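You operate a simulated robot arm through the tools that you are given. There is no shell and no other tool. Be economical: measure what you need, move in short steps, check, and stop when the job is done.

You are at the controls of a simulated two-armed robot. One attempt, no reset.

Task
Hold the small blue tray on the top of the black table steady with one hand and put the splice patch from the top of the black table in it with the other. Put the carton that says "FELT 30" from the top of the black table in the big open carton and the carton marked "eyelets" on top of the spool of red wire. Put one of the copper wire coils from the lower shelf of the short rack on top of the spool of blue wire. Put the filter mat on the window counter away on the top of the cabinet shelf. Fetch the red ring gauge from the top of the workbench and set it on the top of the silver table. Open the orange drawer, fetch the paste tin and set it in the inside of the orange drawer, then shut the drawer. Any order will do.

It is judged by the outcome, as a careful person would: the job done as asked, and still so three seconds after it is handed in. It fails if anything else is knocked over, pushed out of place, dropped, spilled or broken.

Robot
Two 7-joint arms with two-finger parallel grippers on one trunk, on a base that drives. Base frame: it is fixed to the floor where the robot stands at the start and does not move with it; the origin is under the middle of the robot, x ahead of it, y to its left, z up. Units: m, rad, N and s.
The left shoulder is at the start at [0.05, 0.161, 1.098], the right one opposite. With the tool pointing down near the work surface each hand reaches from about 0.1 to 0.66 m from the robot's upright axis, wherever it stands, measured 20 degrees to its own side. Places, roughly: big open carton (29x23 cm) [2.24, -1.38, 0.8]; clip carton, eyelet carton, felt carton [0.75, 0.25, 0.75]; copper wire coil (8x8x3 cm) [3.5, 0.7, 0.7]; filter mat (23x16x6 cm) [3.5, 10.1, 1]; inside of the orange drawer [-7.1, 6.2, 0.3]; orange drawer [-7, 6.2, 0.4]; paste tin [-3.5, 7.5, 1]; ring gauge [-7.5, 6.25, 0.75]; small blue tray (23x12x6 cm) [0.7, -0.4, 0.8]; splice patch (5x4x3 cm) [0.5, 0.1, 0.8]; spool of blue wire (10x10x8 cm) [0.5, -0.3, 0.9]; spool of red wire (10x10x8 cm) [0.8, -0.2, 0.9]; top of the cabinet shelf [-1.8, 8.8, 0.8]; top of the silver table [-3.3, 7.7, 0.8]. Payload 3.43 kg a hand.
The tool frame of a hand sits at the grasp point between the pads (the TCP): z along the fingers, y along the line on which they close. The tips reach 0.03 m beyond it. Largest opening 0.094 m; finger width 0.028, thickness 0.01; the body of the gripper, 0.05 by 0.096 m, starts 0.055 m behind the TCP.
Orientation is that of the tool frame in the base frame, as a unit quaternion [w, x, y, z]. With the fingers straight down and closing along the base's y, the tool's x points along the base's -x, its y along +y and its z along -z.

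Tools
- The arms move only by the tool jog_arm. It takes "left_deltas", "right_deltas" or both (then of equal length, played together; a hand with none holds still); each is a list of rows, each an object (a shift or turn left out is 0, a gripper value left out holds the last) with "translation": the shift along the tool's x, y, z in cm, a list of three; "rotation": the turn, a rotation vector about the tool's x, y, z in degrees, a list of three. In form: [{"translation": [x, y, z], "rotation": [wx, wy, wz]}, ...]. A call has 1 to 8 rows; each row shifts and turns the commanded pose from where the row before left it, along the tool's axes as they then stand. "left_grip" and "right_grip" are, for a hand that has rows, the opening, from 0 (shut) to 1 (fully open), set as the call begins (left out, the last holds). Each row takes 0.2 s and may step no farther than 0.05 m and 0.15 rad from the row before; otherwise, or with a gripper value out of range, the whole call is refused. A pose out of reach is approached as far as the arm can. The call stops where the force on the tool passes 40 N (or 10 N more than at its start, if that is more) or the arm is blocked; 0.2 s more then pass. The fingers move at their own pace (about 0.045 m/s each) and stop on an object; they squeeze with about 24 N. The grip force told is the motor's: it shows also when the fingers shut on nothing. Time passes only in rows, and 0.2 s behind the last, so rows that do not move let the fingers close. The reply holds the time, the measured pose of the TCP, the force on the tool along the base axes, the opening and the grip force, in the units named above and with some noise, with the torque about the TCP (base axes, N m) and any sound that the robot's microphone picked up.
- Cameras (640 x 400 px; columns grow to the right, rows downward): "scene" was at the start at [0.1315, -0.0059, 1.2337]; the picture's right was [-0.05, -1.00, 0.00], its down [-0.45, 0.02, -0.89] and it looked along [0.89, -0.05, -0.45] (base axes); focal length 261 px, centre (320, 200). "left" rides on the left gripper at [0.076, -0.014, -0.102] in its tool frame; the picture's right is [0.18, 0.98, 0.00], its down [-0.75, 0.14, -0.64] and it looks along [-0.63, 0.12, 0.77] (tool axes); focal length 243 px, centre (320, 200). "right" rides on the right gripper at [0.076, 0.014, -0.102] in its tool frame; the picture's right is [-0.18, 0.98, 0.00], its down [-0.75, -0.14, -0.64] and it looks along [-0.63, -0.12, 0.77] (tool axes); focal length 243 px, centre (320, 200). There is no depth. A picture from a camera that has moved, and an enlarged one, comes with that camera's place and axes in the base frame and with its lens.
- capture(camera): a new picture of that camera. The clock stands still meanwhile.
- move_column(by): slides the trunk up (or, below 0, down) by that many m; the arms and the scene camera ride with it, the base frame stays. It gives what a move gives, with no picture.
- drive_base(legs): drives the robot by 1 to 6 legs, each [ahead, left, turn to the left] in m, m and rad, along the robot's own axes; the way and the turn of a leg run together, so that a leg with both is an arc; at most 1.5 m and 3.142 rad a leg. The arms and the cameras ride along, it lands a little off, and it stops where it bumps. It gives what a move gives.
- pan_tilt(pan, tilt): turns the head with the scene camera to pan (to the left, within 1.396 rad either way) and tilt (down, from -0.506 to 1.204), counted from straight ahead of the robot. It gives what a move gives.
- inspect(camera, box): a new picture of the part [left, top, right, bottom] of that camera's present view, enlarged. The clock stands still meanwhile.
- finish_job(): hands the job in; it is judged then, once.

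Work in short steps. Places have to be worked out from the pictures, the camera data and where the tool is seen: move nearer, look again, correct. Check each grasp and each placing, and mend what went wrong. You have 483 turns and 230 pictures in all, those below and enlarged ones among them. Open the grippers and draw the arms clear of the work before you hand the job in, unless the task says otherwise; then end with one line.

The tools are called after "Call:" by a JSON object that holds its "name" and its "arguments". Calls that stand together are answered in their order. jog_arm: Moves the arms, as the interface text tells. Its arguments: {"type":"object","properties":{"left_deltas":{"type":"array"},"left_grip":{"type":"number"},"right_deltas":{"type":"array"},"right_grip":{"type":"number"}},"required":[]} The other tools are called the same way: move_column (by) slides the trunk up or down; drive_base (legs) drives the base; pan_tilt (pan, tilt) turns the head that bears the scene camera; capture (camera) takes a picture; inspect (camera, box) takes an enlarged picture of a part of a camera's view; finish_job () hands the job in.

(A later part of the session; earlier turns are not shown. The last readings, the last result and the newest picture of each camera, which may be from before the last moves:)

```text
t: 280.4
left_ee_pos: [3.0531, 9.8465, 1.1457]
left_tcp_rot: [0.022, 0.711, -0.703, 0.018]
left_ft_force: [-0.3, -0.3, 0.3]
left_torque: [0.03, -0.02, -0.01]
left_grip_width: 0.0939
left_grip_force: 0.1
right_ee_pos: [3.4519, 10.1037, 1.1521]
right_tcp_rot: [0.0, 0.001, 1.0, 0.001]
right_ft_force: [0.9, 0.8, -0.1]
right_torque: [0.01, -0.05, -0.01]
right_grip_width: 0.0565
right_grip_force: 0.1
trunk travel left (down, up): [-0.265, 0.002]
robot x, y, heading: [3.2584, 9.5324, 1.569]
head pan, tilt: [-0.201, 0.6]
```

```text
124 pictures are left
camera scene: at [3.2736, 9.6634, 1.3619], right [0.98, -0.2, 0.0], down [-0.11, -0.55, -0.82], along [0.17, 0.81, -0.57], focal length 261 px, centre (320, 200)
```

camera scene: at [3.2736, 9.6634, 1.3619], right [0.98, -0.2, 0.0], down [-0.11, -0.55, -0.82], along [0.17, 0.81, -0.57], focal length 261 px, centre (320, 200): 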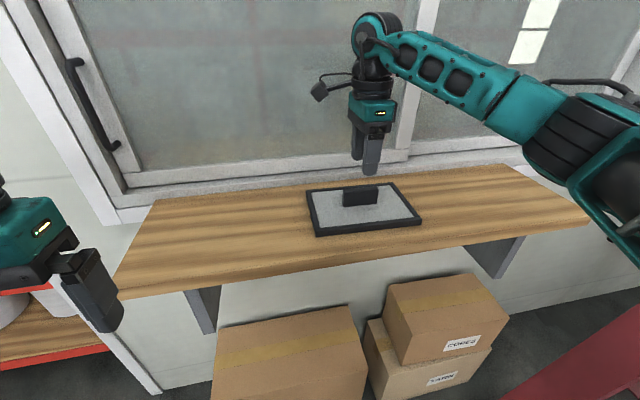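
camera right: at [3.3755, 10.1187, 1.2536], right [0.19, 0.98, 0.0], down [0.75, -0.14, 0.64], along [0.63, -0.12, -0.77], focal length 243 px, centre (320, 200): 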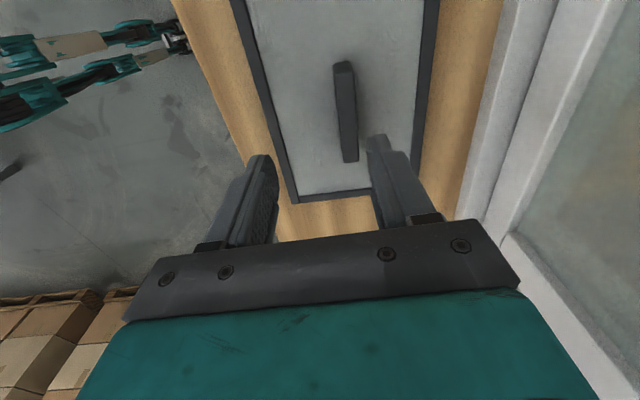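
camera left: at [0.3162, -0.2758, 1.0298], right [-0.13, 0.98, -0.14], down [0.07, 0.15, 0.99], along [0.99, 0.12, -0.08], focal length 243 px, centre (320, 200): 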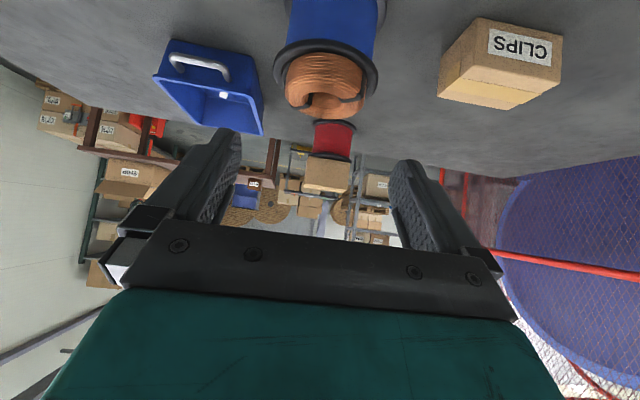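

The right camera puts the handle at y≈10.124 with the mat top at z≈1.015. I'll shift +2 cm and descend partway to verify.

Call:
{"name": "jog_arm", "arguments": {"right_deltas": [{"translation": [0, 2, 1]}, {"translation": [0, 0, 3.5]}, {"translation": [0, 0, 2.5]}]}}

Call:
{"name": "capture", "arguments": {"camera": "right"}}

```text
t: 281.2
left_ee_pos: [3.0529, 9.8443, 1.1479]
left_tcp_rot: [0.022, 0.711, -0.703, 0.019]
left_ft_force: [-0.5, 0.0, 0.2]
left_torque: [0.02, 0.01, -0.01]
left_grip_width: 0.0939
left_grip_force: 0.0
right_ee_pos: [3.4525, 10.1247, 1.0811]
right_tcp_rot: [0.0, 0.001, 1.0, 0.001]
right_ft_force: [-0.7, 0.3, 0.3]
right_torque: [0.04, -0.02, 0.01]
right_grip_width: 0.0566
right_grip_force: 0.0
trunk travel left (down, up): [-0.265, 0.002]
robot x, y, heading: [3.2552, 9.5375, 1.566]
head pan, tilt: [-0.201, 0.6]
```

```text
123 pictures are left
camera right: at [3.3761, 10.1389, 1.1821], right [0.19, 0.98, 0.0], down [0.75, -0.14, 0.64], along [0.63, -0.12, -0.77], focal length 243 px, centre (320, 200)
```

right: 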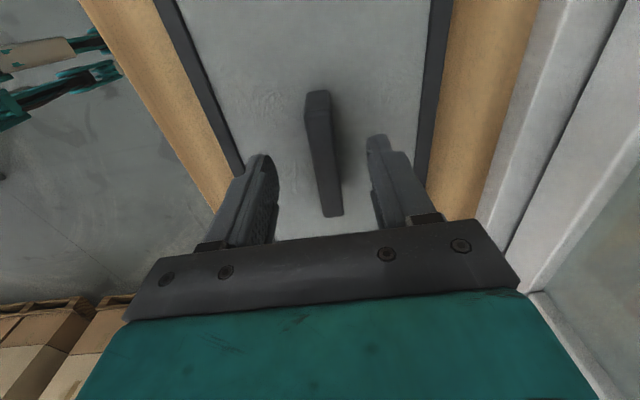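

The handle is between the fingers. I'll descend 3 cm more and close.

Call:
{"name": "jog_arm", "arguments": {"right_deltas": [{"translation": [0, 0, 1.5]}, {"translation": [0, 0, 1.2]}]}}

Call:
{"name": "jog_arm", "arguments": {"right_deltas": [{}, {}, {}, {}], "right_grip": 0}}

Call:
{"name": "capture", "arguments": {"camera": "right"}}

```text
t: 281.8
left_ee_pos: [3.0527, 9.8445, 1.1472]
left_tcp_rot: [0.022, 0.711, -0.702, 0.017]
left_ft_force: [-0.2, -1.1, -0.1]
left_torque: [-0.02, -0.02, 0.05]
left_grip_width: 0.0939
left_grip_force: 0.1
right_ee_pos: [3.4534, 10.1244, 1.0544]
right_tcp_rot: [0.0, 0.002, 1.0, 0.001]
right_ft_force: [-0.3, 1.0, 0.3]
right_torque: [0.01, -0.02, 0.0]
right_grip_width: 0.0563
right_grip_force: 0.1
trunk travel left (down, up): [-0.265, 0.002]
robot x, y, heading: [3.2577, 9.5378, 1.569]
head pan, tilt: [-0.201, 0.6]
```

```text
t: 282.8
left_ee_pos: [3.0536, 9.8463, 1.1467]
left_tcp_rot: [0.022, 0.711, -0.702, 0.017]
left_ft_force: [0.1, 0.7, 0.3]
left_torque: [-0.01, 0.0, -0.03]
left_grip_width: 0.0943
left_grip_force: 0.0
right_ee_pos: [3.4532, 10.1249, 1.0537]
right_tcp_rot: [-0.001, 0.001, 1.0, 0.001]
right_ft_force: [0.2, 0.8, 0.0]
right_torque: [-0.01, -0.03, -0.04]
right_grip_width: 0.0202
right_grip_force: 24.2
trunk travel left (down, up): [-0.265, 0.002]
robot x, y, heading: [3.2569, 9.5382, 1.566]
head pan, tilt: [-0.201, 0.6]
```

```text
122 pictures are left
camera right: at [3.3767, 10.1392, 1.1554], right [0.19, 0.98, 0.0], down [0.75, -0.14, 0.64], along [0.63, -0.12, -0.77], focal length 243 px, centre (320, 200)
```

right: 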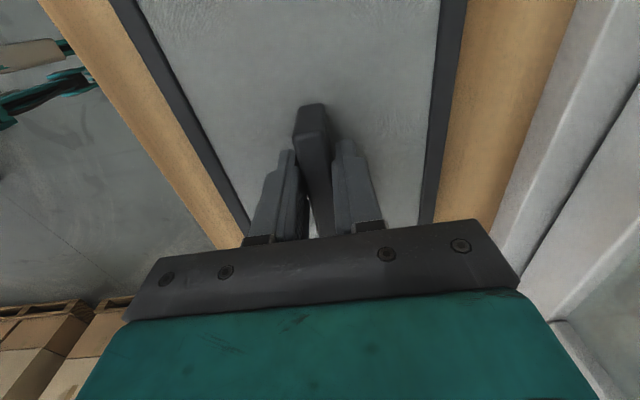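

Gripped (20 mm). I'll lift and check.

Call:
{"name": "jog_arm", "arguments": {"right_deltas": [{"translation": [0, 0, -2]}, {"translation": [0, 0, -4]}, {"translation": [0, 0, -4]}]}}

Call:
{"name": "capture", "arguments": {"camera": "scene"}}

```text
t: 283.6
left_ee_pos: [3.0529, 9.8449, 1.1458]
left_tcp_rot: [0.021, 0.711, -0.703, 0.017]
left_ft_force: [0.2, 0.4, -0.3]
left_torque: [0.0, 0.0, -0.01]
left_grip_width: 0.0939
left_grip_force: 0.1
right_ee_pos: [3.4542, 10.1242, 1.156]
right_tcp_rot: [0.0, 0.002, 1.0, 0.001]
right_ft_force: [-0.6, 1.5, -0.8]
right_torque: [0.02, 0.01, 0.04]
right_grip_width: 0.0199
right_grip_force: 23.9
trunk travel left (down, up): [-0.265, 0.002]
robot x, y, heading: [3.2572, 9.5365, 1.572]
head pan, tilt: [-0.201, 0.6]
```

```text
121 pictures are left
camera scene: at [3.2738, 9.6623, 1.362], right [0.98, -0.2, 0.0], down [-0.11, -0.55, -0.83], along [0.17, 0.81, -0.56], focal length 261 px, centre (320, 200)
```

scene: 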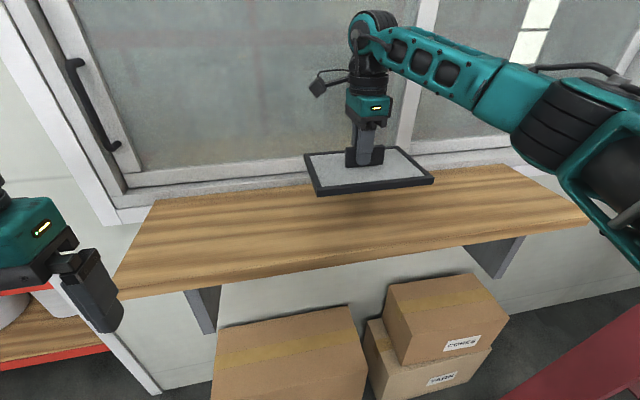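

The mat is held level. I'll draw it in toward the body, then drive back toward (0, 8.6) and look west for the route to the cabinet.

Call:
{"name": "jog_arm", "arguments": {"right_deltas": [{"translation": [0, -4.5, -1]}, {"translation": [0, -4.5, 0]}, {"translation": [0, -4.5, 0]}, {"translation": [0, -4.5, 0]}, {"translation": [0, -3, 0]}]}}

Call:
{"name": "drive_base", "arguments": {"legs": [[-0.9, 0, 0], [0, 1.5, 0], [0, 1.2, 0]]}}

Call:
{"name": "pan_tilt", "arguments": {"pan": 1.2, "tilt": 0.35}}

Call:
{"name": "capture", "arguments": {"camera": "scene"}}

```text
t: 284.8
left_ee_pos: [3.0541, 9.8449, 1.1474]
left_tcp_rot: [0.022, 0.711, -0.703, 0.017]
left_ft_force: [0.1, -0.3, 1.3]
left_torque: [0.01, 0.01, 0.02]
left_grip_width: 0.094
left_grip_force: 0.0
right_ee_pos: [3.4532, 9.9124, 1.1635]
right_tcp_rot: [-0.002, 0.001, 1.0, 0.001]
right_ft_force: [0.4, -0.7, -1.1]
right_torque: [0.0, -0.02, 0.04]
right_grip_width: 0.02
right_grip_force: 24.0
trunk travel left (down, up): [-0.265, 0.002]
robot x, y, heading: [3.256, 9.5393, 1.566]
head pan, tilt: [-0.201, 0.6]
```

```text
t: 302.2
left_ee_pos: [0.3693, 8.9734, 1.1468]
left_tcp_rot: [-0.022, -0.704, 0.709, -0.018]
left_ft_force: [0.6, 0.7, 0.2]
left_torque: [0.02, -0.05, 0.02]
left_grip_width: 0.0941
left_grip_force: 0.0
right_ee_pos: [0.77, 9.0331, 1.164]
right_tcp_rot: [0.0, 0.011, 1.0, 0.001]
right_ft_force: [0.1, 0.1, -0.9]
right_torque: [0.01, 0.0, 0.0]
right_grip_width: 0.0201
right_grip_force: 24.2
trunk travel left (down, up): [-0.265, 0.002]
robot x, y, heading: [0.5638, 8.6616, 1.548]
head pan, tilt: [-0.201, 0.6]
```

```text
t: 303.8
left_ee_pos: [0.3691, 8.9724, 1.1474]
left_tcp_rot: [-0.022, -0.705, 0.709, -0.016]
left_ft_force: [0.8, 0.0, -0.6]
left_torque: [0.02, -0.01, 0.02]
left_grip_width: 0.0941
left_grip_force: 0.0
right_ee_pos: [0.7698, 9.0324, 1.1642]
right_tcp_rot: [-0.002, 0.011, 1.0, 0.0]
right_ft_force: [0.6, -0.2, -1.9]
right_torque: [0.0, -0.01, -0.01]
right_grip_width: 0.0202
right_grip_force: 23.8
trunk travel left (down, up): [-0.265, 0.002]
robot x, y, heading: [0.5649, 8.6636, 1.543]
head pan, tilt: [1.201, 0.351]
```

```text
120 pictures are left
camera scene: at [0.4799, 8.7353, 1.3848], right [0.38, 0.92, 0.0], down [0.32, -0.13, -0.94], along [-0.87, 0.36, -0.34], focal length 261 px, centre (320, 200)
```

scene: 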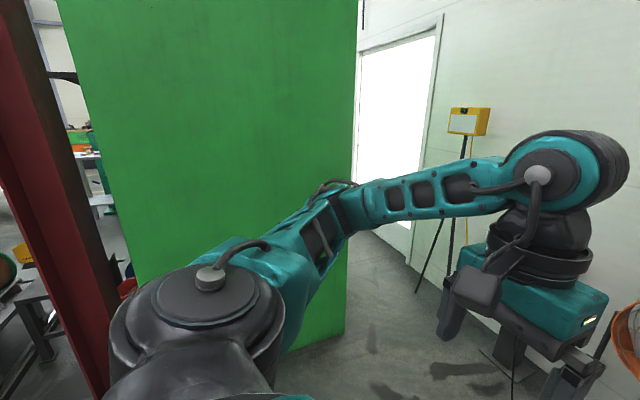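

North passage looks narrow because of the tripod. I'll go back to (0, 7.6) and look west for another way.

Call:
{"name": "drive_base", "arguments": {"legs": [[0, 0.5, 0.025], [-1.1, 0, 0]]}}

Call:
{"name": "pan_tilt", "arguments": {"pan": 1.39, "tilt": 0.5}}

Call:
{"name": "capture", "arguments": {"camera": "scene"}}

```text
t: 311.9
left_ee_pos: [-0.135, 7.87, 1.1461]
left_tcp_rot: [0.022, 0.714, -0.7, 0.018]
left_ft_force: [0.5, 0.4, -0.2]
left_torque: [0.02, 0.0, 0.0]
left_grip_width: 0.0939
left_grip_force: 0.0
right_ee_pos: [0.2649, 7.9429, 1.1641]
right_tcp_rot: [0.0, -0.003, 1.0, 0.001]
right_ft_force: [0.5, -0.8, -1.3]
right_torque: [0.0, 0.02, 0.02]
right_grip_width: 0.0198
right_grip_force: 24.2
trunk travel left (down, up): [-0.265, 0.002]
robot x, y, heading: [0.0715, 7.5646, 1.576]
head pan, tilt: [1.201, 0.351]
```

```text
t: 312.7
left_ee_pos: [-0.1345, 7.8702, 1.147]
left_tcp_rot: [0.023, 0.713, -0.7, 0.018]
left_ft_force: [-0.1, -0.1, -0.8]
left_torque: [0.03, -0.02, 0.01]
left_grip_width: 0.094
left_grip_force: 0.0
right_ee_pos: [0.264, 7.9423, 1.1659]
right_tcp_rot: [-0.001, -0.002, 1.0, 0.001]
right_ft_force: [-0.3, 0.2, -0.8]
right_torque: [-0.01, 0.01, 0.01]
right_grip_width: 0.0203
right_grip_force: 23.8
trunk travel left (down, up): [-0.265, 0.002]
robot x, y, heading: [0.0696, 7.5666, 1.576]
head pan, tilt: [1.389, 0.499]
```

```text
119 pictures are left
camera scene: at [-0.0198, 7.6191, 1.3711], right [0.18, 0.98, 0.0], down [0.47, -0.09, -0.88], along [-0.86, 0.16, -0.48], focal length 261 px, centre (320, 200)
```

scene: 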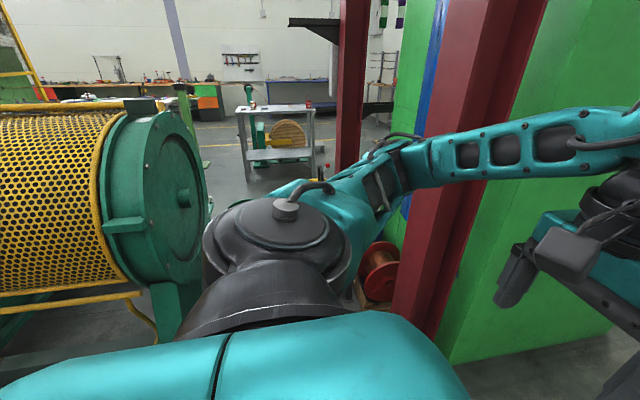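

There seems to be a gap between the machine end (y≈7.3) and the red column (y≈8.1). I'll turn to face west and look closely.

Call:
{"name": "drive_base", "arguments": {"legs": [[0, 0, 1.565]]}}

Call:
{"name": "pan_tilt", "arguments": {"pan": 0, "tilt": 0.6}}

Call:
{"name": "capture", "arguments": {"camera": "scene"}}

```text
t: 316.9
left_ee_pos: [-0.2356, 7.3606, 1.1477]
left_tcp_rot: [0.003, 1.0, 0.011, 0.027]
left_ft_force: [0.7, 0.2, -0.1]
left_torque: [-0.01, -0.01, -0.03]
left_grip_width: 0.0938
left_grip_force: 0.1
right_ee_pos: [-0.3073, 7.7595, 1.1636]
right_tcp_rot: [0.0, 0.709, -0.705, 0.0]
right_ft_force: [0.3, 0.1, -1.0]
right_torque: [-0.01, -0.03, -0.02]
right_grip_width: 0.0201
right_grip_force: 24.2
trunk travel left (down, up): [-0.265, 0.002]
robot x, y, heading: [0.0711, 7.5648, -3.136]
head pan, tilt: [1.389, 0.499]
```

```text
t: 318.4
left_ee_pos: [-0.2369, 7.3587, 1.1469]
left_tcp_rot: [0.002, 1.0, 0.009, 0.028]
left_ft_force: [-0.3, -0.3, 0.1]
left_torque: [0.01, 0.01, 0.02]
left_grip_width: 0.0939
left_grip_force: 0.1
right_ee_pos: [-0.3085, 7.759, 1.1636]
right_tcp_rot: [0.001, 0.709, -0.705, 0.0]
right_ft_force: [0.6, 0.3, -0.4]
right_torque: [-0.03, -0.02, 0.0]
right_grip_width: 0.0199
right_grip_force: 24.0
trunk travel left (down, up): [-0.265, 0.002]
robot x, y, heading: [0.0724, 7.5645, -3.136]
head pan, tilt: [0.0, 0.6]
```

```text
118 pictures are left
camera scene: at [-0.0587, 7.5624, 1.362], right [0.0, 1.0, 0.0], down [0.56, 0.0, -0.83], along [-0.83, 0.0, -0.56], focal length 261 px, centre (320, 200)
```

scene: 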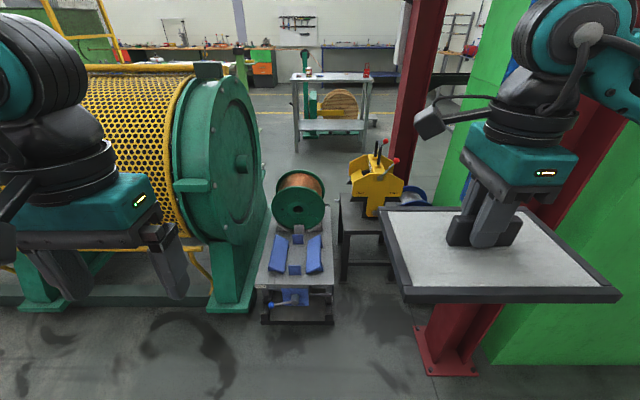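

That gap is filled by equipment, so it's blocked. I'll check the north passage past the panel: slide north to y≈9.5 and look west.

Call:
{"name": "drive_base", "arguments": {"legs": [[0, -1.0, 0], [-0.2, -0.9, 0]]}}

Call:
{"name": "pan_tilt", "arguments": {"pan": 0, "tilt": 0.45}}

Call:
{"name": "capture", "arguments": {"camera": "scene"}}

```text
t: 328.0
left_ee_pos: [-0.0428, 9.2591, 1.146]
left_tcp_rot: [0.004, 1.0, 0.008, 0.028]
left_ft_force: [-0.1, -0.1, -1.0]
left_torque: [-0.01, 0.0, 0.0]
left_grip_width: 0.0937
left_grip_force: 0.0
right_ee_pos: [-0.1146, 9.6598, 1.1643]
right_tcp_rot: [0.001, 0.707, -0.707, 0.001]
right_ft_force: [0.2, 1.0, -0.9]
right_torque: [-0.02, 0.01, 0.02]
right_grip_width: 0.0199
right_grip_force: 24.2
trunk travel left (down, up): [-0.265, 0.002]
robot x, y, heading: [0.2643, 9.4653, 3.145]
head pan, tilt: [0.0, 0.6]
```

```text
t: 328.7
left_ee_pos: [-0.0437, 9.2602, 1.1463]
left_tcp_rot: [0.002, 1.0, 0.007, 0.028]
left_ft_force: [-0.1, -0.3, -0.2]
left_torque: [0.02, 0.01, 0.02]
left_grip_width: 0.094
left_grip_force: 0.1
right_ee_pos: [-0.1139, 9.6586, 1.164]
right_tcp_rot: [0.001, 0.708, -0.707, 0.0]
right_ft_force: [-0.2, -0.4, -1.6]
right_torque: [-0.02, 0.04, -0.01]
right_grip_width: 0.0201
right_grip_force: 24.3
trunk travel left (down, up): [-0.265, 0.002]
robot x, y, heading: [0.2684, 9.4647, 3.136]
head pan, tilt: [0.0, 0.45]
```

```text
117 pictures are left
camera scene: at [0.1318, 9.4618, 1.3755], right [0.0, 1.0, 0.0], down [0.44, 0.0, -0.9], along [-0.9, 0.0, -0.44], focal length 261 px, centre (320, 200)
```

scene: 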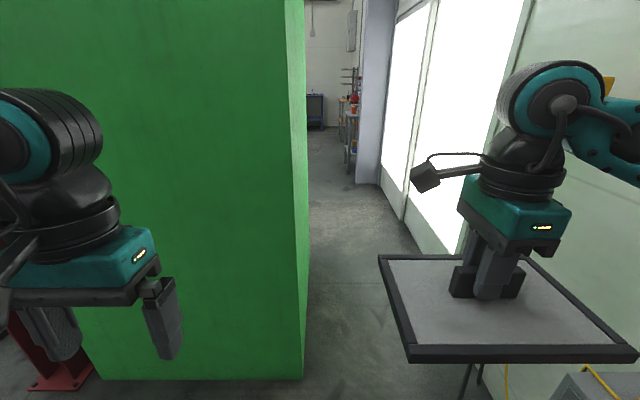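

There is a passage about 0.67 m wide between the green block and the tripod. I'll narrow my profile by squaring the right hand's yaw and stretching both arms forward and inward.

Call:
{"name": "jog_arm", "arguments": {"right_deltas": [{"rotation": [0, 0, -8.4]}, {"rotation": [0, 0, -8.4]}, {"rotation": [0, 0, -8.4]}, {"rotation": [0, 0, -8.4]}, {"rotation": [0, 0, -8.4]}, {"rotation": [0, 0, -8.4]}, {"rotation": [0, 0, -8.4]}, {"rotation": [0, 0, -8.4]}]}}

Call:
{"name": "jog_arm", "arguments": {"right_deltas": [{"rotation": [0, 0, -8.4]}, {"rotation": [0, 0, -8.4]}, {"rotation": [0, 0, -6]}, {"translation": [-3, 1.9, 0]}, {"translation": [-3, 1.9, 0]}, {"translation": [-3, 1.9, 0]}, {"translation": [-3, 1.9, 0]}], "left_deltas": [{}, {}, {}, {"translation": [-4.5, -2.1, 0]}, {"translation": [-4.5, -2.1, 0]}, {"translation": [-4.5, -2.1, 0]}, {"translation": [-4.5, -2.1, 0]}]}}

Call:
{"name": "pan_tilt", "arguments": {"pan": 0.9, "tilt": 0.8}}

Call:
{"name": "capture", "arguments": {"camera": "scene"}}

Call:
{"name": "pan_tilt", "arguments": {"pan": -0.9, "tilt": 0.8}}

Call:
{"name": "capture", "arguments": {"camera": "scene"}}

```text
t: 330.5
left_ee_pos: [-0.0435, 9.26, 1.1476]
left_tcp_rot: [0.002, 1.0, 0.008, 0.028]
left_ft_force: [-0.4, -0.7, 0.7]
left_torque: [0.01, -0.02, -0.01]
left_grip_width: 0.0941
left_grip_force: 0.1
right_ee_pos: [-0.1133, 9.6589, 1.1642]
right_tcp_rot: [0.0, 0.981, -0.195, -0.001]
right_ft_force: [-0.2, -1.2, -0.9]
right_torque: [0.02, -0.04, -0.02]
right_grip_width: 0.0198
right_grip_force: 24.0
trunk travel left (down, up): [-0.265, 0.002]
robot x, y, heading: [0.2642, 9.4648, 3.138]
head pan, tilt: [0.0, 0.45]
```

```text
t: 332.1
left_ee_pos: [-0.2244, 9.3412, 1.1346]
left_tcp_rot: [0.003, 1.0, 0.006, 0.028]
left_ft_force: [0.5, 0.4, 0.4]
left_torque: [0.02, 0.0, 0.01]
left_grip_width: 0.0938
left_grip_force: 0.0
right_ee_pos: [-0.2346, 9.5851, 1.1644]
right_tcp_rot: [0.001, 1.0, 0.001, -0.002]
right_ft_force: [-0.3, 0.4, -0.8]
right_torque: [0.0, 0.0, 0.02]
right_grip_width: 0.0199
right_grip_force: 24.1
trunk travel left (down, up): [-0.265, 0.002]
robot x, y, heading: [0.2625, 9.4627, 3.135]
head pan, tilt: [0.0, 0.45]
```

```text
t: 333.3
left_ee_pos: [-0.2234, 9.342, 1.1361]
left_tcp_rot: [0.003, 1.0, 0.008, 0.028]
left_ft_force: [0.4, 0.0, -0.6]
left_torque: [-0.01, -0.03, 0.02]
left_grip_width: 0.0942
left_grip_force: 0.0
right_ee_pos: [-0.2317, 9.5838, 1.1643]
right_tcp_rot: [0.001, 1.0, 0.0, -0.001]
right_ft_force: [-0.5, -0.8, -0.6]
right_torque: [-0.02, -0.01, -0.03]
right_grip_width: 0.0198
right_grip_force: 23.3
trunk travel left (down, up): [-0.265, 0.002]
robot x, y, heading: [0.264, 9.4661, 3.142]
head pan, tilt: [0.901, 0.799]
```

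```text
116 pictures are left
camera scene: at [0.1735, 9.3986, 1.3451], right [-0.78, 0.62, 0.0], down [0.45, 0.56, -0.7], along [-0.43, -0.55, -0.72], focal length 261 px, centre (320, 200)
```

scene: 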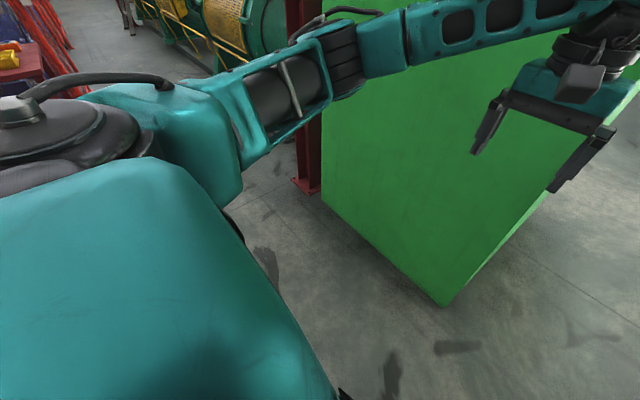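

```text
t: 335.1
left_ee_pos: [-0.2229, 9.3411, 1.1365]
left_tcp_rot: [0.002, 1.0, 0.008, 0.027]
left_ft_force: [0.0, 0.9, 0.3]
left_torque: [0.03, 0.01, 0.0]
left_grip_width: 0.0941
left_grip_force: 0.0
right_ee_pos: [-0.2338, 9.5843, 1.1643]
right_tcp_rot: [0.001, 1.0, -0.001, 0.0]
right_ft_force: [-0.3, -0.7, -1.2]
right_torque: [0.02, 0.01, 0.01]
right_grip_width: 0.02
right_grip_force: 23.2
trunk travel left (down, up): [-0.265, 0.002]
robot x, y, heading: [0.2652, 9.4597, 3.14]
head pan, tilt: [-0.901, 0.799]
```

```text
115 pictures are left
camera scene: at [0.1737, 9.525, 1.3451], right [0.78, 0.62, 0.0], down [0.45, -0.56, -0.7], along [-0.43, 0.55, -0.72], focal length 261 px, centre (320, 200)
```

scene: 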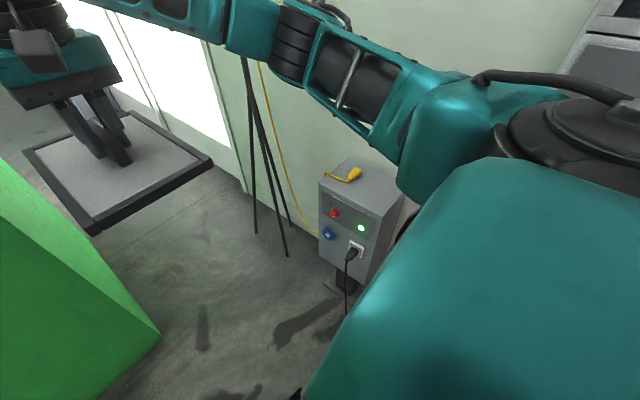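

The elbows stick out about 0.4 m each side, which is too wide. I'll try yawing both hands inward, which should pull the elbows in, and look again.

Call:
{"name": "jog_arm", "arguments": {"right_deltas": [{"rotation": [0, 0, -8.4]}, {"rotation": [0, 0, -8.4]}, {"rotation": [0, 0, -8.4]}, {"rotation": [0, 0, -8.4]}, {"rotation": [0, 0, -8.4]}], "left_deltas": [{"rotation": [0, 0, 8.4]}, {"rotation": [0, 0, 8.4]}, {"rotation": [0, 0, 8.4]}, {"rotation": [0, 0, 8.4]}, {"rotation": [0, 0, 8.4]}]}}

Call:
{"name": "capture", "arguments": {"camera": "scene"}}

```text
t: 336.3
left_ee_pos: [-0.2256, 9.3413, 1.1368]
left_tcp_rot: [-0.007, 0.935, -0.353, 0.027]
left_ft_force: [0.2, 1.2, 0.3]
left_torque: [0.01, 0.02, -0.01]
left_grip_width: 0.094
left_grip_force: 0.1
right_ee_pos: [-0.2329, 9.5825, 1.1643]
right_tcp_rot: [-0.001, 0.933, 0.359, 0.0]
right_ft_force: [-0.8, -0.1, -0.4]
right_torque: [0.01, -0.02, 0.0]
right_grip_width: 0.0199
right_grip_force: 23.9
trunk travel left (down, up): [-0.265, 0.002]
robot x, y, heading: [0.2617, 9.4604, 3.138]
head pan, tilt: [-0.901, 0.799]
```

```text
114 pictures are left
camera scene: at [0.1738, 9.525, 1.3451], right [0.78, 0.62, 0.0], down [0.44, -0.56, -0.7], along [-0.43, 0.55, -0.72], focal length 261 px, centre (320, 200)
```

scene: 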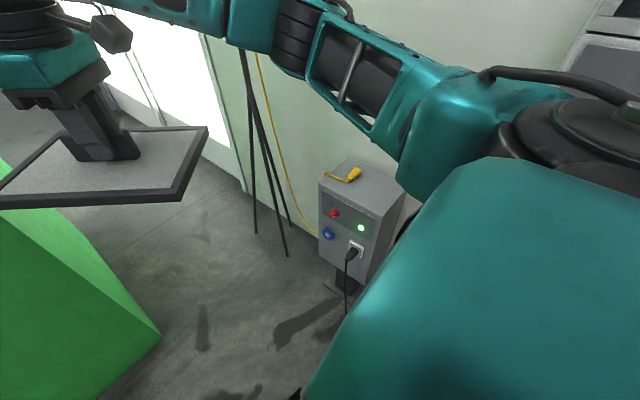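

Yaw barely affects the elbow, so I'll square the yaw again and straighten the arms forward to near full reach.

Call:
{"name": "jog_arm", "arguments": {"right_deltas": [{"rotation": [0, 0, 8.4]}, {"rotation": [0, 0, 8.4]}, {"rotation": [0, 0, 8.4]}, {"rotation": [0, 0, 8.4]}, {"rotation": [0, 0, 8.4]}, {"translation": [-4.5, 0, 0]}, {"translation": [-4.5, 0, 0]}, {"translation": [-4.5, 0, 0]}], "left_deltas": [{"rotation": [0, 0, -8.4]}, {"rotation": [0, 0, -8.4]}, {"rotation": [0, 0, -8.4]}, {"rotation": [0, 0, -8.4]}, {"rotation": [0, 0, -8.4]}, {"translation": [-4.5, 0, 0]}, {"translation": [-4.5, 0, 0]}, {"translation": [-4.5, 0, 0]}]}}

Call:
{"name": "jog_arm", "arguments": {"right_deltas": [{"translation": [-3, 0, 1]}, {"translation": [-2, 0, 1]}], "left_deltas": [{"translation": [-3, 0, 1]}, {"translation": [-2, 0, 1]}]}}

Call:
{"name": "capture", "arguments": {"camera": "scene"}}

```text
t: 338.1
left_ee_pos: [-0.3592, 9.3373, 1.1294]
left_tcp_rot: [0.004, 1.0, 0.008, 0.027]
left_ft_force: [-0.1, -1.7, 0.9]
left_torque: [0.14, -0.02, 0.01]
left_grip_width: 0.0943
left_grip_force: 0.0
right_ee_pos: [-0.3646, 9.587, 1.1633]
right_tcp_rot: [-0.001, 1.0, 0.0, -0.001]
right_ft_force: [0.2, 1.5, -1.4]
right_torque: [-0.12, -0.06, -0.02]
right_grip_width: 0.0201
right_grip_force: 24.1
right hand out of reach, approached as far as the arm can: row 8
trunk travel left (down, up): [-0.265, 0.002]
robot x, y, heading: [0.2629, 9.4617, 3.139]
head pan, tilt: [-0.901, 0.799]
```

```text
t: 338.7
left_ee_pos: [-0.3628, 9.3331, 1.1174]
left_tcp_rot: [0.003, 1.0, 0.008, 0.028]
left_ft_force: [-0.2, 0.6, -0.3]
left_torque: [0.01, -0.01, -0.02]
left_grip_width: 0.0939
left_grip_force: 0.1
left hand out of reach, approached as far as the arm can: row 1, 2
right_ee_pos: [-0.3639, 9.5846, 1.1638]
right_tcp_rot: [0.0, 1.0, -0.001, -0.001]
right_ft_force: [0.3, 0.3, -1.3]
right_torque: [0.04, 0.0, -0.04]
right_grip_width: 0.0197
right_grip_force: 23.9
right hand out of reach, approached as far as the arm can: row 1, 2
trunk travel left (down, up): [-0.265, 0.002]
robot x, y, heading: [0.2609, 9.4628, 3.142]
head pan, tilt: [-0.901, 0.799]
```

```text
113 pictures are left
camera scene: at [0.1736, 9.525, 1.3451], right [0.78, 0.62, 0.0], down [0.45, -0.56, -0.7], along [-0.43, 0.55, -0.72], focal length 261 px, centre (320, 200)
```

scene: 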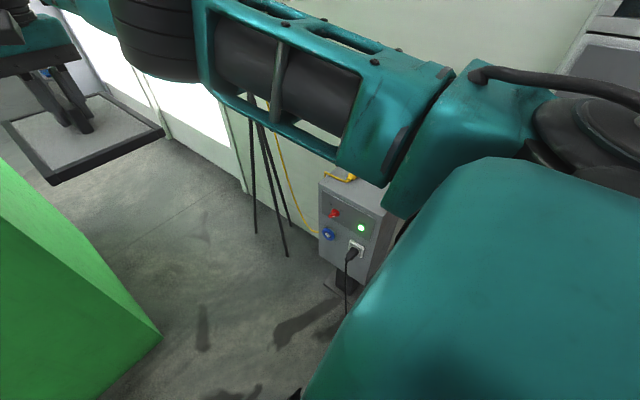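

The elbows are now in (≈0.2 m lateral), so the half-width is about 0.3 m. I'll slide to y≈9.71, check alignment, then creep west.

Call:
{"name": "drive_base", "arguments": {"legs": [[0, -0.25, 0]]}}

Call:
{"name": "pan_tilt", "arguments": {"pan": 0, "tilt": 0.6}}

Call:
{"name": "capture", "arguments": {"camera": "scene"}}

```text
t: 340.6
left_ee_pos: [-0.3628, 9.5815, 1.1185]
left_tcp_rot: [0.003, 1.0, 0.006, 0.027]
left_ft_force: [0.5, 0.3, -0.2]
left_torque: [0.0, -0.03, -0.01]
left_grip_width: 0.0938
left_grip_force: 0.0
right_ee_pos: [-0.3631, 9.8337, 1.1632]
right_tcp_rot: [0.001, 1.0, -0.001, -0.001]
right_ft_force: [-0.2, 0.2, -0.2]
right_torque: [-0.04, -0.03, 0.0]
right_grip_width: 0.02
right_grip_force: 24.1
trunk travel left (down, up): [-0.265, 0.002]
robot x, y, heading: [0.2645, 9.7104, 3.14]
head pan, tilt: [-0.901, 0.799]
```

```text
t: 341.8
left_ee_pos: [-0.3624, 9.5827, 1.1171]
left_tcp_rot: [0.002, 1.0, 0.007, 0.028]
left_ft_force: [0.0, 0.0, 0.3]
left_torque: [0.01, -0.02, 0.02]
left_grip_width: 0.0937
left_grip_force: 0.0
right_ee_pos: [-0.3627, 9.833, 1.1639]
right_tcp_rot: [0.001, 1.0, -0.001, 0.0]
right_ft_force: [-0.1, 0.5, 0.0]
right_torque: [0.01, -0.01, 0.03]
right_grip_width: 0.0198
right_grip_force: 23.9
trunk travel left (down, up): [-0.265, 0.002]
robot x, y, heading: [0.2625, 9.709, 3.139]
head pan, tilt: [0.0, 0.6]
```

```text
112 pictures are left
camera scene: at [0.1358, 9.71, 1.362], right [0.0, 1.0, 0.0], down [0.57, 0.0, -0.82], along [-0.82, 0.0, -0.57], focal length 261 px, centre (320, 200)
```

scene: 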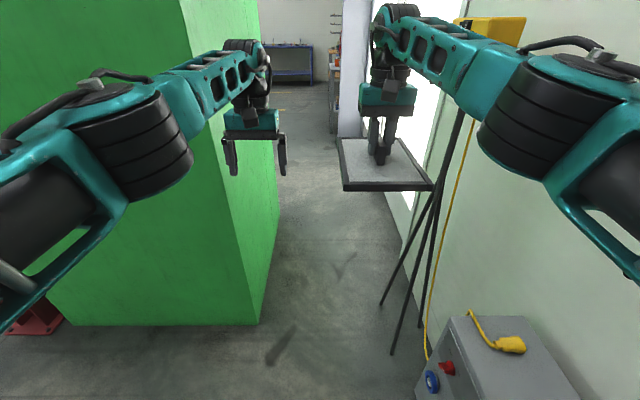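

Call:
{"name": "drive_base", "arguments": {"legs": [[0.5, 0.012, 0.002]]}}

Call:
{"name": "capture", "arguments": {"camera": "scene"}}

```text
t: 344.7
left_ee_pos: [-0.8616, 9.5711, 1.1166]
left_tcp_rot: [0.002, 1.0, 0.008, 0.028]
left_ft_force: [1.0, -0.5, 0.3]
left_torque: [0.02, -0.03, 0.02]
left_grip_width: 0.0939
left_grip_force: 0.0
right_ee_pos: [-0.8621, 9.8229, 1.1639]
right_tcp_rot: [0.001, 1.0, 0.0, -0.001]
right_ft_force: [-0.5, 0.1, -1.2]
right_torque: [-0.02, -0.04, -0.03]
right_grip_width: 0.02
right_grip_force: 23.7
trunk travel left (down, up): [-0.265, 0.002]
robot x, y, heading: [-0.2334, 9.7027, 3.146]
head pan, tilt: [0.0, 0.6]
```

```text
111 pictures are left
camera scene: at [-0.3633, 9.6988, 1.3619], right [0.0, 1.0, 0.0], down [0.57, 0.0, -0.82], along [-0.82, 0.0, -0.57], focal length 261 px, centre (320, 200)
```

scene: 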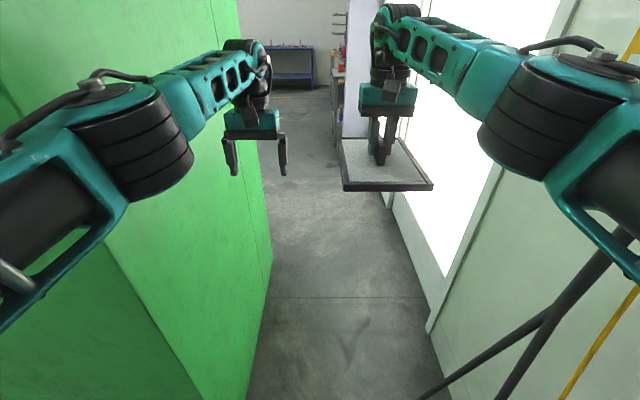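

Going well; I'll continue west another 0.7 m in two legs.

Call:
{"name": "drive_base", "arguments": {"legs": [[0.4, 0, -0.004], [0.4, 0, 0]]}}

Call:
{"name": "capture", "arguments": {"camera": "scene"}}

```text
t: 349.3
left_ee_pos: [-1.6653, 9.5796, 1.1178]
left_tcp_rot: [0.003, 1.0, 0.004, 0.028]
left_ft_force: [-0.2, -0.2, 0.0]
left_torque: [0.0, -0.03, -0.02]
left_grip_width: 0.0939
left_grip_force: 0.1
right_ee_pos: [-1.663, 9.8308, 1.1645]
right_tcp_rot: [0.0, 1.0, -0.003, -0.001]
right_ft_force: [-0.4, 0.2, -1.8]
right_torque: [0.02, -0.03, -0.02]
right_grip_width: 0.02
right_grip_force: 23.4
trunk travel left (down, up): [-0.265, 0.002]
robot x, y, heading: [-1.0381, 9.7013, 3.133]
head pan, tilt: [0.0, 0.6]
```

```text
110 pictures are left
camera scene: at [-1.1651, 9.704, 1.3619], right [0.01, 1.0, 0.0], down [0.57, -0.01, -0.82], along [-0.82, 0.01, -0.57], focal length 261 px, centre (320, 200)
```

scene: 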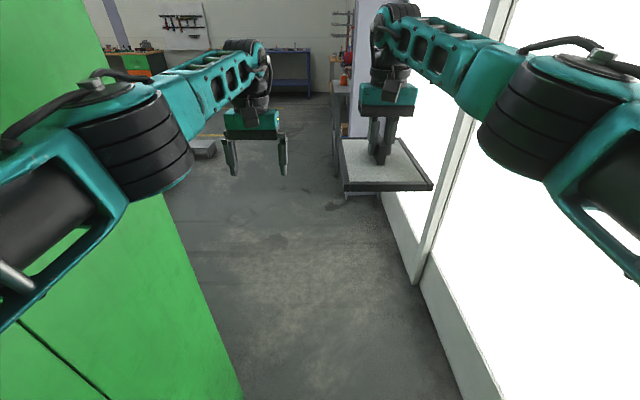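

Past the tripod. I'll go on to x≈−2.4 and look left, toward the cabinet at (−1.8, 8.8).

Call:
{"name": "drive_base", "arguments": {"legs": [[1.3, 0, 0.005]]}}

Call:
{"name": "pan_tilt", "arguments": {"pan": 1.3, "tilt": 0.4}}

Call:
{"name": "capture", "arguments": {"camera": "scene"}}

Call:
{"name": "pan_tilt", "arguments": {"pan": 0.3, "tilt": 0.3}}

Call:
{"name": "capture", "arguments": {"camera": "scene"}}

```text
t: 355.8
left_ee_pos: [-2.9687, 9.6013, 1.1177]
left_tcp_rot: [0.003, 1.0, 0.0, 0.028]
left_ft_force: [-0.2, 0.4, 0.3]
left_torque: [0.01, -0.03, -0.01]
left_grip_width: 0.0941
left_grip_force: 0.2
right_ee_pos: [-2.9647, 9.8519, 1.1639]
right_tcp_rot: [0.001, 1.0, -0.008, 0.0]
right_ft_force: [-0.5, 0.5, -2.6]
right_torque: [0.02, 0.03, 0.04]
right_grip_width: 0.0198
right_grip_force: 23.7
trunk travel left (down, up): [-0.265, 0.002]
robot x, y, heading: [-2.3372, 9.7224, 3.122]
head pan, tilt: [0.0, 0.6]
```

```text
t: 357.3
left_ee_pos: [-2.9683, 9.6009, 1.1177]
left_tcp_rot: [0.003, 1.0, 0.0, 0.028]
left_ft_force: [-0.2, 0.2, -0.4]
left_torque: [0.05, 0.0, 0.0]
left_grip_width: 0.0943
left_grip_force: 0.0
right_ee_pos: [-2.9642, 9.8529, 1.1639]
right_tcp_rot: [0.0, 1.0, -0.008, -0.001]
right_ft_force: [0.0, 0.6, -0.4]
right_torque: [-0.03, 0.0, 0.02]
right_grip_width: 0.0204
right_grip_force: 25.0
trunk travel left (down, up): [-0.265, 0.002]
robot x, y, heading: [-2.3371, 9.7163, 3.125]
head pan, tilt: [1.3, 0.4]
```

```text
109 pictures are left
camera scene: at [-2.4054, 9.6313, 1.3802], right [-0.96, 0.28, 0.0], down [0.11, 0.37, -0.92], along [-0.26, -0.88, -0.39], focal length 261 px, centre (320, 200)
```

scene: 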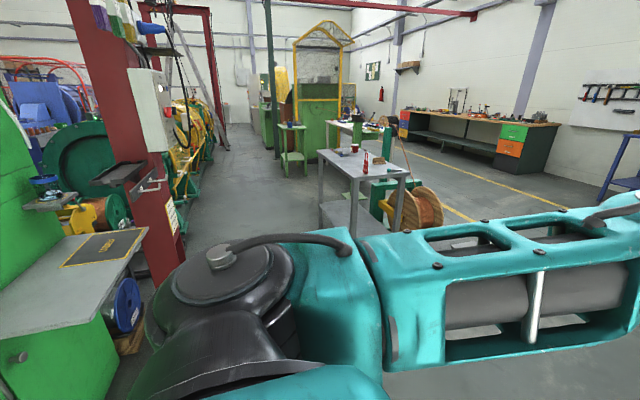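

```text
t: 358.6
left_ee_pos: [-2.9679, 9.6016, 1.1174]
left_tcp_rot: [0.002, 1.0, 0.0, 0.028]
left_ft_force: [0.7, 0.3, 0.0]
left_torque: [-0.03, 0.0, 0.02]
left_grip_width: 0.0941
left_grip_force: 0.1
right_ee_pos: [-2.9643, 9.8531, 1.1634]
right_tcp_rot: [0.0, 1.0, -0.008, -0.001]
right_ft_force: [-0.1, -0.8, -1.2]
right_torque: [0.02, -0.01, -0.01]
right_grip_width: 0.02
right_grip_force: 24.2
trunk travel left (down, up): [-0.265, 0.002]
robot x, y, heading: [-2.336, 9.7211, 3.122]
head pan, tilt: [0.3, 0.3]
```

```text
108 pictures are left
camera scene: at [-2.4687, 9.694, 1.3895], right [-0.28, 0.96, 0.0], down [0.28, 0.08, -0.96], along [-0.92, -0.27, -0.3], focal length 261 px, centre (320, 200)
```

scene: 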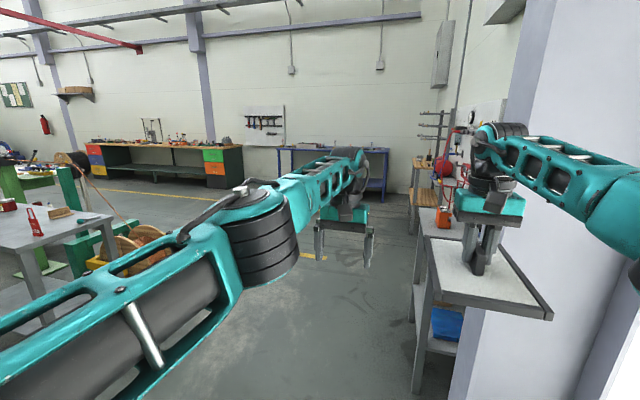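

The gray fold-out shelf on the green cabinet's west face (x −1.95…−1.7, y 8.43…8.95, z≈.8) is the target. I'll pull the arms in, move south and turn to face it.

Call:
{"name": "jog_arm", "arguments": {"right_deltas": [{"translation": [4.5, -1.2, 0]}, {"translation": [4.5, -1.2, 0]}, {"translation": [4.5, -1.2, 0]}, {"translation": [4.5, -1.2, 0]}, {"translation": [4.5, -1.2, 0]}, {"translation": [3, -1.2, 0]}], "left_deltas": [{"translation": [4.5, 1.2, 0]}, {"translation": [4.5, 1.2, 0]}, {"translation": [4.5, 1.2, 0]}, {"translation": [4.5, 1.2, 0]}, {"translation": [4.5, 1.2, 0]}, {"translation": [4.5, 1.2, 0]}]}}

Call:
{"name": "drive_base", "arguments": {"legs": [[0.15, 0.72, 0], [0, 0, 1.58], [0, 0, 1.58]]}}

Call:
{"name": "pan_tilt", "arguments": {"pan": -0.1, "tilt": 0.6}}

Call:
{"name": "capture", "arguments": {"camera": "scene"}}

```text
t: 360.0
left_ee_pos: [-2.6968, 9.5289, 1.1342]
left_tcp_rot: [0.004, 1.0, 0.002, 0.027]
left_ft_force: [-0.1, 0.0, 0.1]
left_torque: [-0.05, 0.02, -0.01]
left_grip_width: 0.0941
left_grip_force: 0.0
right_ee_pos: [-2.7069, 9.9205, 1.1644]
right_tcp_rot: [-0.001, 1.0, -0.008, -0.002]
right_ft_force: [-0.5, -0.3, -1.6]
right_torque: [-0.03, -0.02, -0.01]
right_grip_width: 0.0199
right_grip_force: 24.0
trunk travel left (down, up): [-0.265, 0.002]
robot x, y, heading: [-2.342, 9.7223, 3.126]
head pan, tilt: [0.3, 0.3]
```

```text
t: 371.6
left_ee_pos: [-2.1392, 9.188, 1.1344]
left_tcp_rot: [-0.029, 0.011, 1.0, 0.002]
left_ft_force: [0.5, 0.3, -0.4]
left_torque: [0.0, 0.06, 0.0]
left_grip_width: 0.0941
left_grip_force: 0.1
right_ee_pos: [-2.1363, 8.7958, 1.1641]
right_tcp_rot: [0.001, 0.02, 1.0, 0.0]
right_ft_force: [0.3, 0.4, -1.7]
right_torque: [0.03, 0.0, 0.02]
right_grip_width: 0.0201
right_grip_force: 23.7
trunk travel left (down, up): [-0.265, 0.002]
robot x, y, heading: [-2.5031, 9.0025, -0.038]
head pan, tilt: [0.3, 0.3]
```

```text
t: 372.4
left_ee_pos: [-2.1389, 9.1867, 1.1338]
left_tcp_rot: [-0.028, 0.012, 1.0, 0.004]
left_ft_force: [-0.4, -0.2, 0.6]
left_torque: [-0.04, 0.02, -0.01]
left_grip_width: 0.0941
left_grip_force: 0.0
right_ee_pos: [-2.1367, 8.7961, 1.1638]
right_tcp_rot: [0.001, 0.019, 1.0, 0.0]
right_ft_force: [0.0, -0.4, 0.3]
right_torque: [-0.02, -0.01, 0.03]
right_grip_width: 0.0202
right_grip_force: 24.5
trunk travel left (down, up): [-0.265, 0.002]
robot x, y, heading: [-2.5043, 9.0021, -0.038]
head pan, tilt: [-0.099, 0.6]
```

```text
107 pictures are left
camera scene: at [-2.3745, 8.9892, 1.362], right [-0.14, -0.99, 0.0], down [-0.56, 0.08, -0.83], along [0.82, -0.11, -0.56], focal length 261 px, centre (320, 200)
```

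scene: 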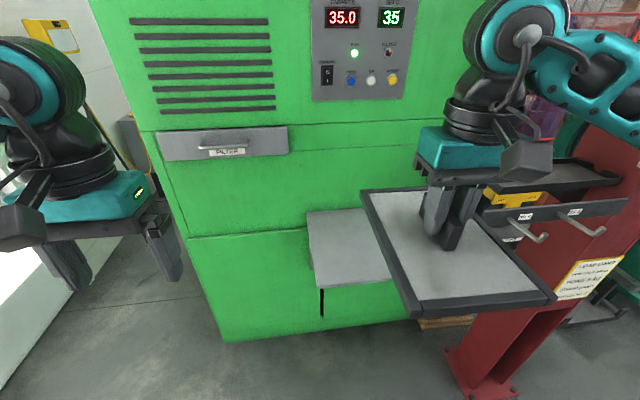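

The shelf's left end is at y≈8.935, with x from −1.95 to −1.63. I'll turn the mat 90° so its long side runs along y, and look again.

Call:
{"name": "jog_arm", "arguments": {"right_deltas": [{"rotation": [0, 0, 8.4]}, {"rotation": [0, 0, 8.4]}, {"rotation": [0, 0, 8.4]}, {"rotation": [0, 0, 8.4]}, {"rotation": [0, 0, 8.4]}, {"rotation": [0, 0, 8.4]}, {"rotation": [0, 0, 8.4]}, {"rotation": [0, 0, 8.4]}]}}

Call:
{"name": "jog_arm", "arguments": {"right_deltas": [{"rotation": [0, 0, 8.4]}, {"rotation": [0, 0, 8.4]}, {"rotation": [0, 0, 4]}, {"translation": [0, -3, -2]}, {"translation": [0, -3, -2]}]}}

Call:
{"name": "capture", "arguments": {"camera": "scene"}}

Call:
{"name": "capture", "arguments": {"camera": "right"}}

```text
t: 374.2
left_ee_pos: [-2.1387, 9.1871, 1.1335]
left_tcp_rot: [-0.027, 0.011, 1.0, 0.004]
left_ft_force: [0.5, -0.7, 0.4]
left_torque: [0.0, 0.02, 0.0]
left_grip_width: 0.0942
left_grip_force: 0.1
right_ee_pos: [-2.1365, 8.7955, 1.1636]
right_tcp_rot: [0.0, 0.57, 0.822, 0.001]
right_ft_force: [-0.7, -0.2, -1.3]
right_torque: [0.0, 0.01, -0.02]
right_grip_width: 0.02
right_grip_force: 23.9
trunk travel left (down, up): [-0.265, 0.002]
robot x, y, heading: [-2.502, 9.0012, -0.038]
head pan, tilt: [-0.099, 0.6]
```

```text
t: 375.4
left_ee_pos: [-2.1382, 9.1878, 1.1335]
left_tcp_rot: [-0.027, 0.011, 1.0, 0.004]
left_ft_force: [0.0, -1.4, 1.6]
left_torque: [0.0, -0.02, 0.01]
left_grip_width: 0.094
left_grip_force: 0.2
right_ee_pos: [-2.1979, 8.7961, 1.2036]
right_tcp_rot: [0.0, 0.708, 0.706, 0.0]
right_ft_force: [-0.4, 0.3, -1.5]
right_torque: [-0.02, -0.01, 0.03]
right_grip_width: 0.0201
right_grip_force: 24.1
trunk travel left (down, up): [-0.265, 0.002]
robot x, y, heading: [-2.4985, 9.0081, -0.042]
head pan, tilt: [-0.099, 0.6]
```

```text
106 pictures are left
camera scene: at [-2.3749, 8.9892, 1.362], right [-0.14, -0.99, 0.0], down [-0.56, 0.08, -0.83], along [0.82, -0.11, -0.56], focal length 261 px, centre (320, 200)
```

scene: 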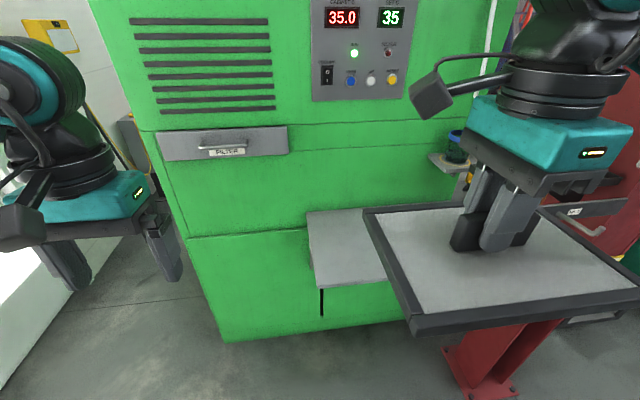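

```text
105 pictures are left
camera right: at [-2.1833, 8.8719, 1.305], right [0.98, -0.19, 0.0], down [-0.15, -0.75, 0.64], along [-0.12, -0.63, -0.77], focal length 243 px, centre (320, 200)
```

right: 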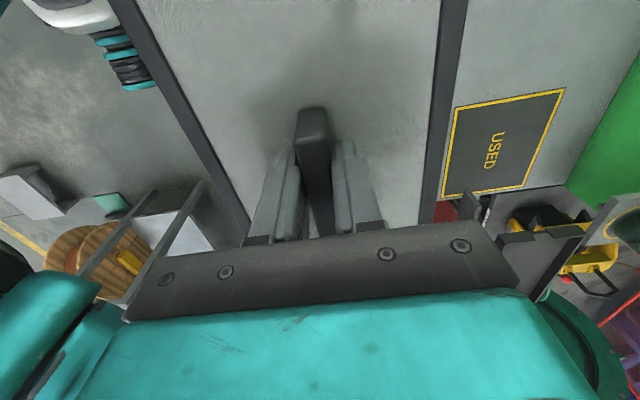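

The south half of the shelf is marked "USED"; the unmarked half (y 8.65–8.935) centred on y≈8.8 matches the given place. I'll align there, lower the trunk and approach.

Call:
{"name": "move_column", "arguments": {"by": -0.19}}

Call:
{"name": "drive_base", "arguments": {"legs": [[0.12, 0, 0.04]]}}

Call:
{"name": "capture", "arguments": {"camera": "right"}}

```text
t: 377.5
left_ee_pos: [-2.1395, 9.1878, 0.9425]
left_tcp_rot: [-0.027, 0.011, 1.0, 0.004]
left_ft_force: [0.0, 0.1, 0.6]
left_torque: [0.0, -0.01, 0.01]
left_grip_width: 0.0943
left_grip_force: 0.1
right_ee_pos: [-2.1956, 8.7945, 1.0132]
right_tcp_rot: [0.001, 0.708, 0.707, 0.001]
right_ft_force: [0.5, 0.2, -0.7]
right_torque: [0.02, -0.01, -0.01]
right_grip_width: 0.02
right_grip_force: 24.1
trunk travel left (down, up): [-0.075, 0.192]
robot x, y, heading: [-2.5017, 9.0045, -0.041]
head pan, tilt: [-0.099, 0.6]
```

```text
t: 378.8
left_ee_pos: [-2.0293, 9.1981, 0.946]
left_tcp_rot: [-0.025, -0.009, 1.0, 0.002]
left_ft_force: [0.3, -0.4, 0.6]
left_torque: [0.01, -0.01, -0.03]
left_grip_width: 0.0938
left_grip_force: 0.0
right_ee_pos: [-2.0703, 8.8045, 1.0165]
right_tcp_rot: [0.004, 0.695, 0.719, 0.006]
right_ft_force: [0.5, -0.5, -2.0]
right_torque: [0.05, -0.03, 0.02]
right_grip_width: 0.02
right_grip_force: 23.4
trunk travel left (down, up): [-0.075, 0.192]
robot x, y, heading: [-2.3845, 8.9984, 0.001]
head pan, tilt: [-0.099, 0.6]
```

```text
104 pictures are left
camera right: at [-2.0606, 8.8814, 1.1192], right [0.99, -0.15, 0.01], down [-0.12, -0.76, 0.64], along [-0.09, -0.63, -0.77], focal length 243 px, centre (320, 200)
```

right: 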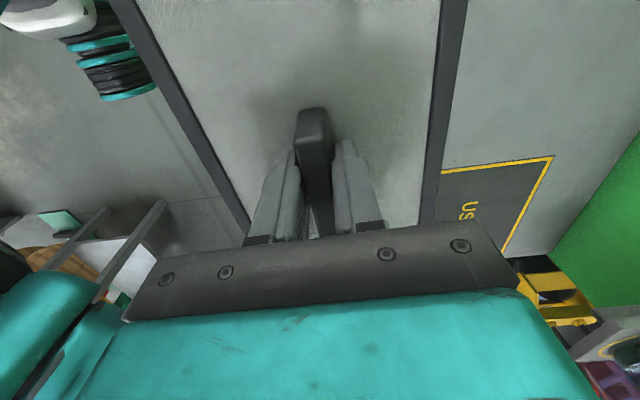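

The shelf height is confirmed at ≈.80. I'll extend forward over the shelf to x≈−1.81.

Call:
{"name": "jog_arm", "arguments": {"right_deltas": [{"translation": [0, 4.35, 0.5]}, {"translation": [0, 4.35, 1]}, {"translation": [0, 4.35, 1]}, {"translation": [0, 4.35, 1]}, {"translation": [0, 4.35, 1]}, {"translation": [0, 4.35, 1]}]}}

Call:
{"name": "capture", "arguments": {"camera": "right"}}

Call:
{"name": "capture", "arguments": {"camera": "scene"}}

```text
t: 380.2
left_ee_pos: [-2.0259, 9.2002, 0.9419]
left_tcp_rot: [-0.028, -0.009, 1.0, 0.002]
left_ft_force: [0.3, 0.1, 0.0]
left_torque: [0.02, 0.0, -0.02]
left_grip_width: 0.0942
left_grip_force: 0.0
right_ee_pos: [-1.8055, 8.8137, 0.961]
right_tcp_rot: [0.004, 0.693, 0.721, 0.003]
right_ft_force: [0.6, -0.9, -1.7]
right_torque: [0.01, 0.0, 0.04]
right_grip_width: 0.0198
right_grip_force: 24.3
trunk travel left (down, up): [-0.075, 0.192]
robot x, y, heading: [-2.3848, 8.9966, 0.001]
head pan, tilt: [-0.099, 0.6]
```

```text
103 pictures are left
camera right: at [-1.7962, 8.8909, 1.063], right [0.99, -0.15, 0.01], down [-0.12, -0.76, 0.64], along [-0.09, -0.63, -0.77], focal length 243 px, centre (320, 200)
```

right: 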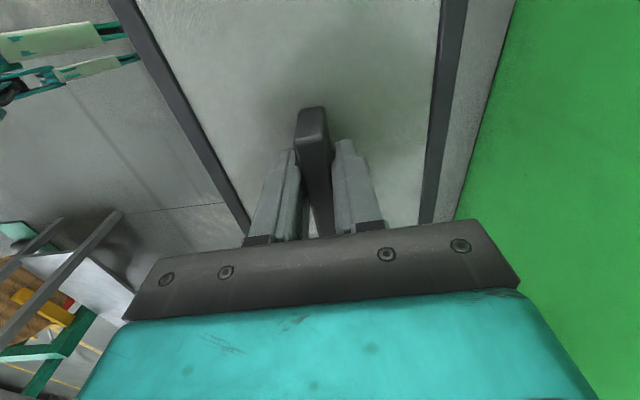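

```text
102 pictures are left
camera scene: at [-2.2529, 8.9917, 1.1716], right [-0.1, -1.0, 0.0], down [-0.56, 0.06, -0.82], along [0.82, -0.08, -0.57], focal length 261 px, centre (320, 200)
```

scene: 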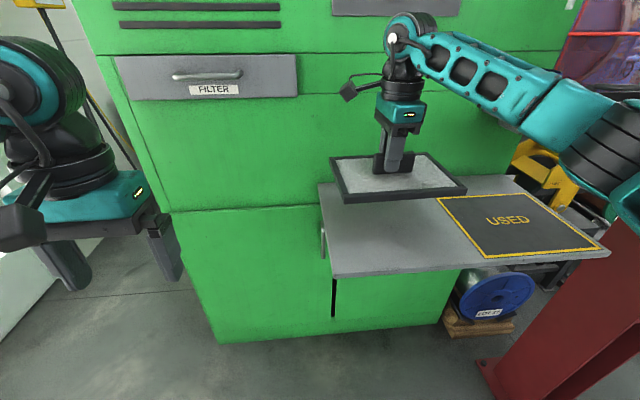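

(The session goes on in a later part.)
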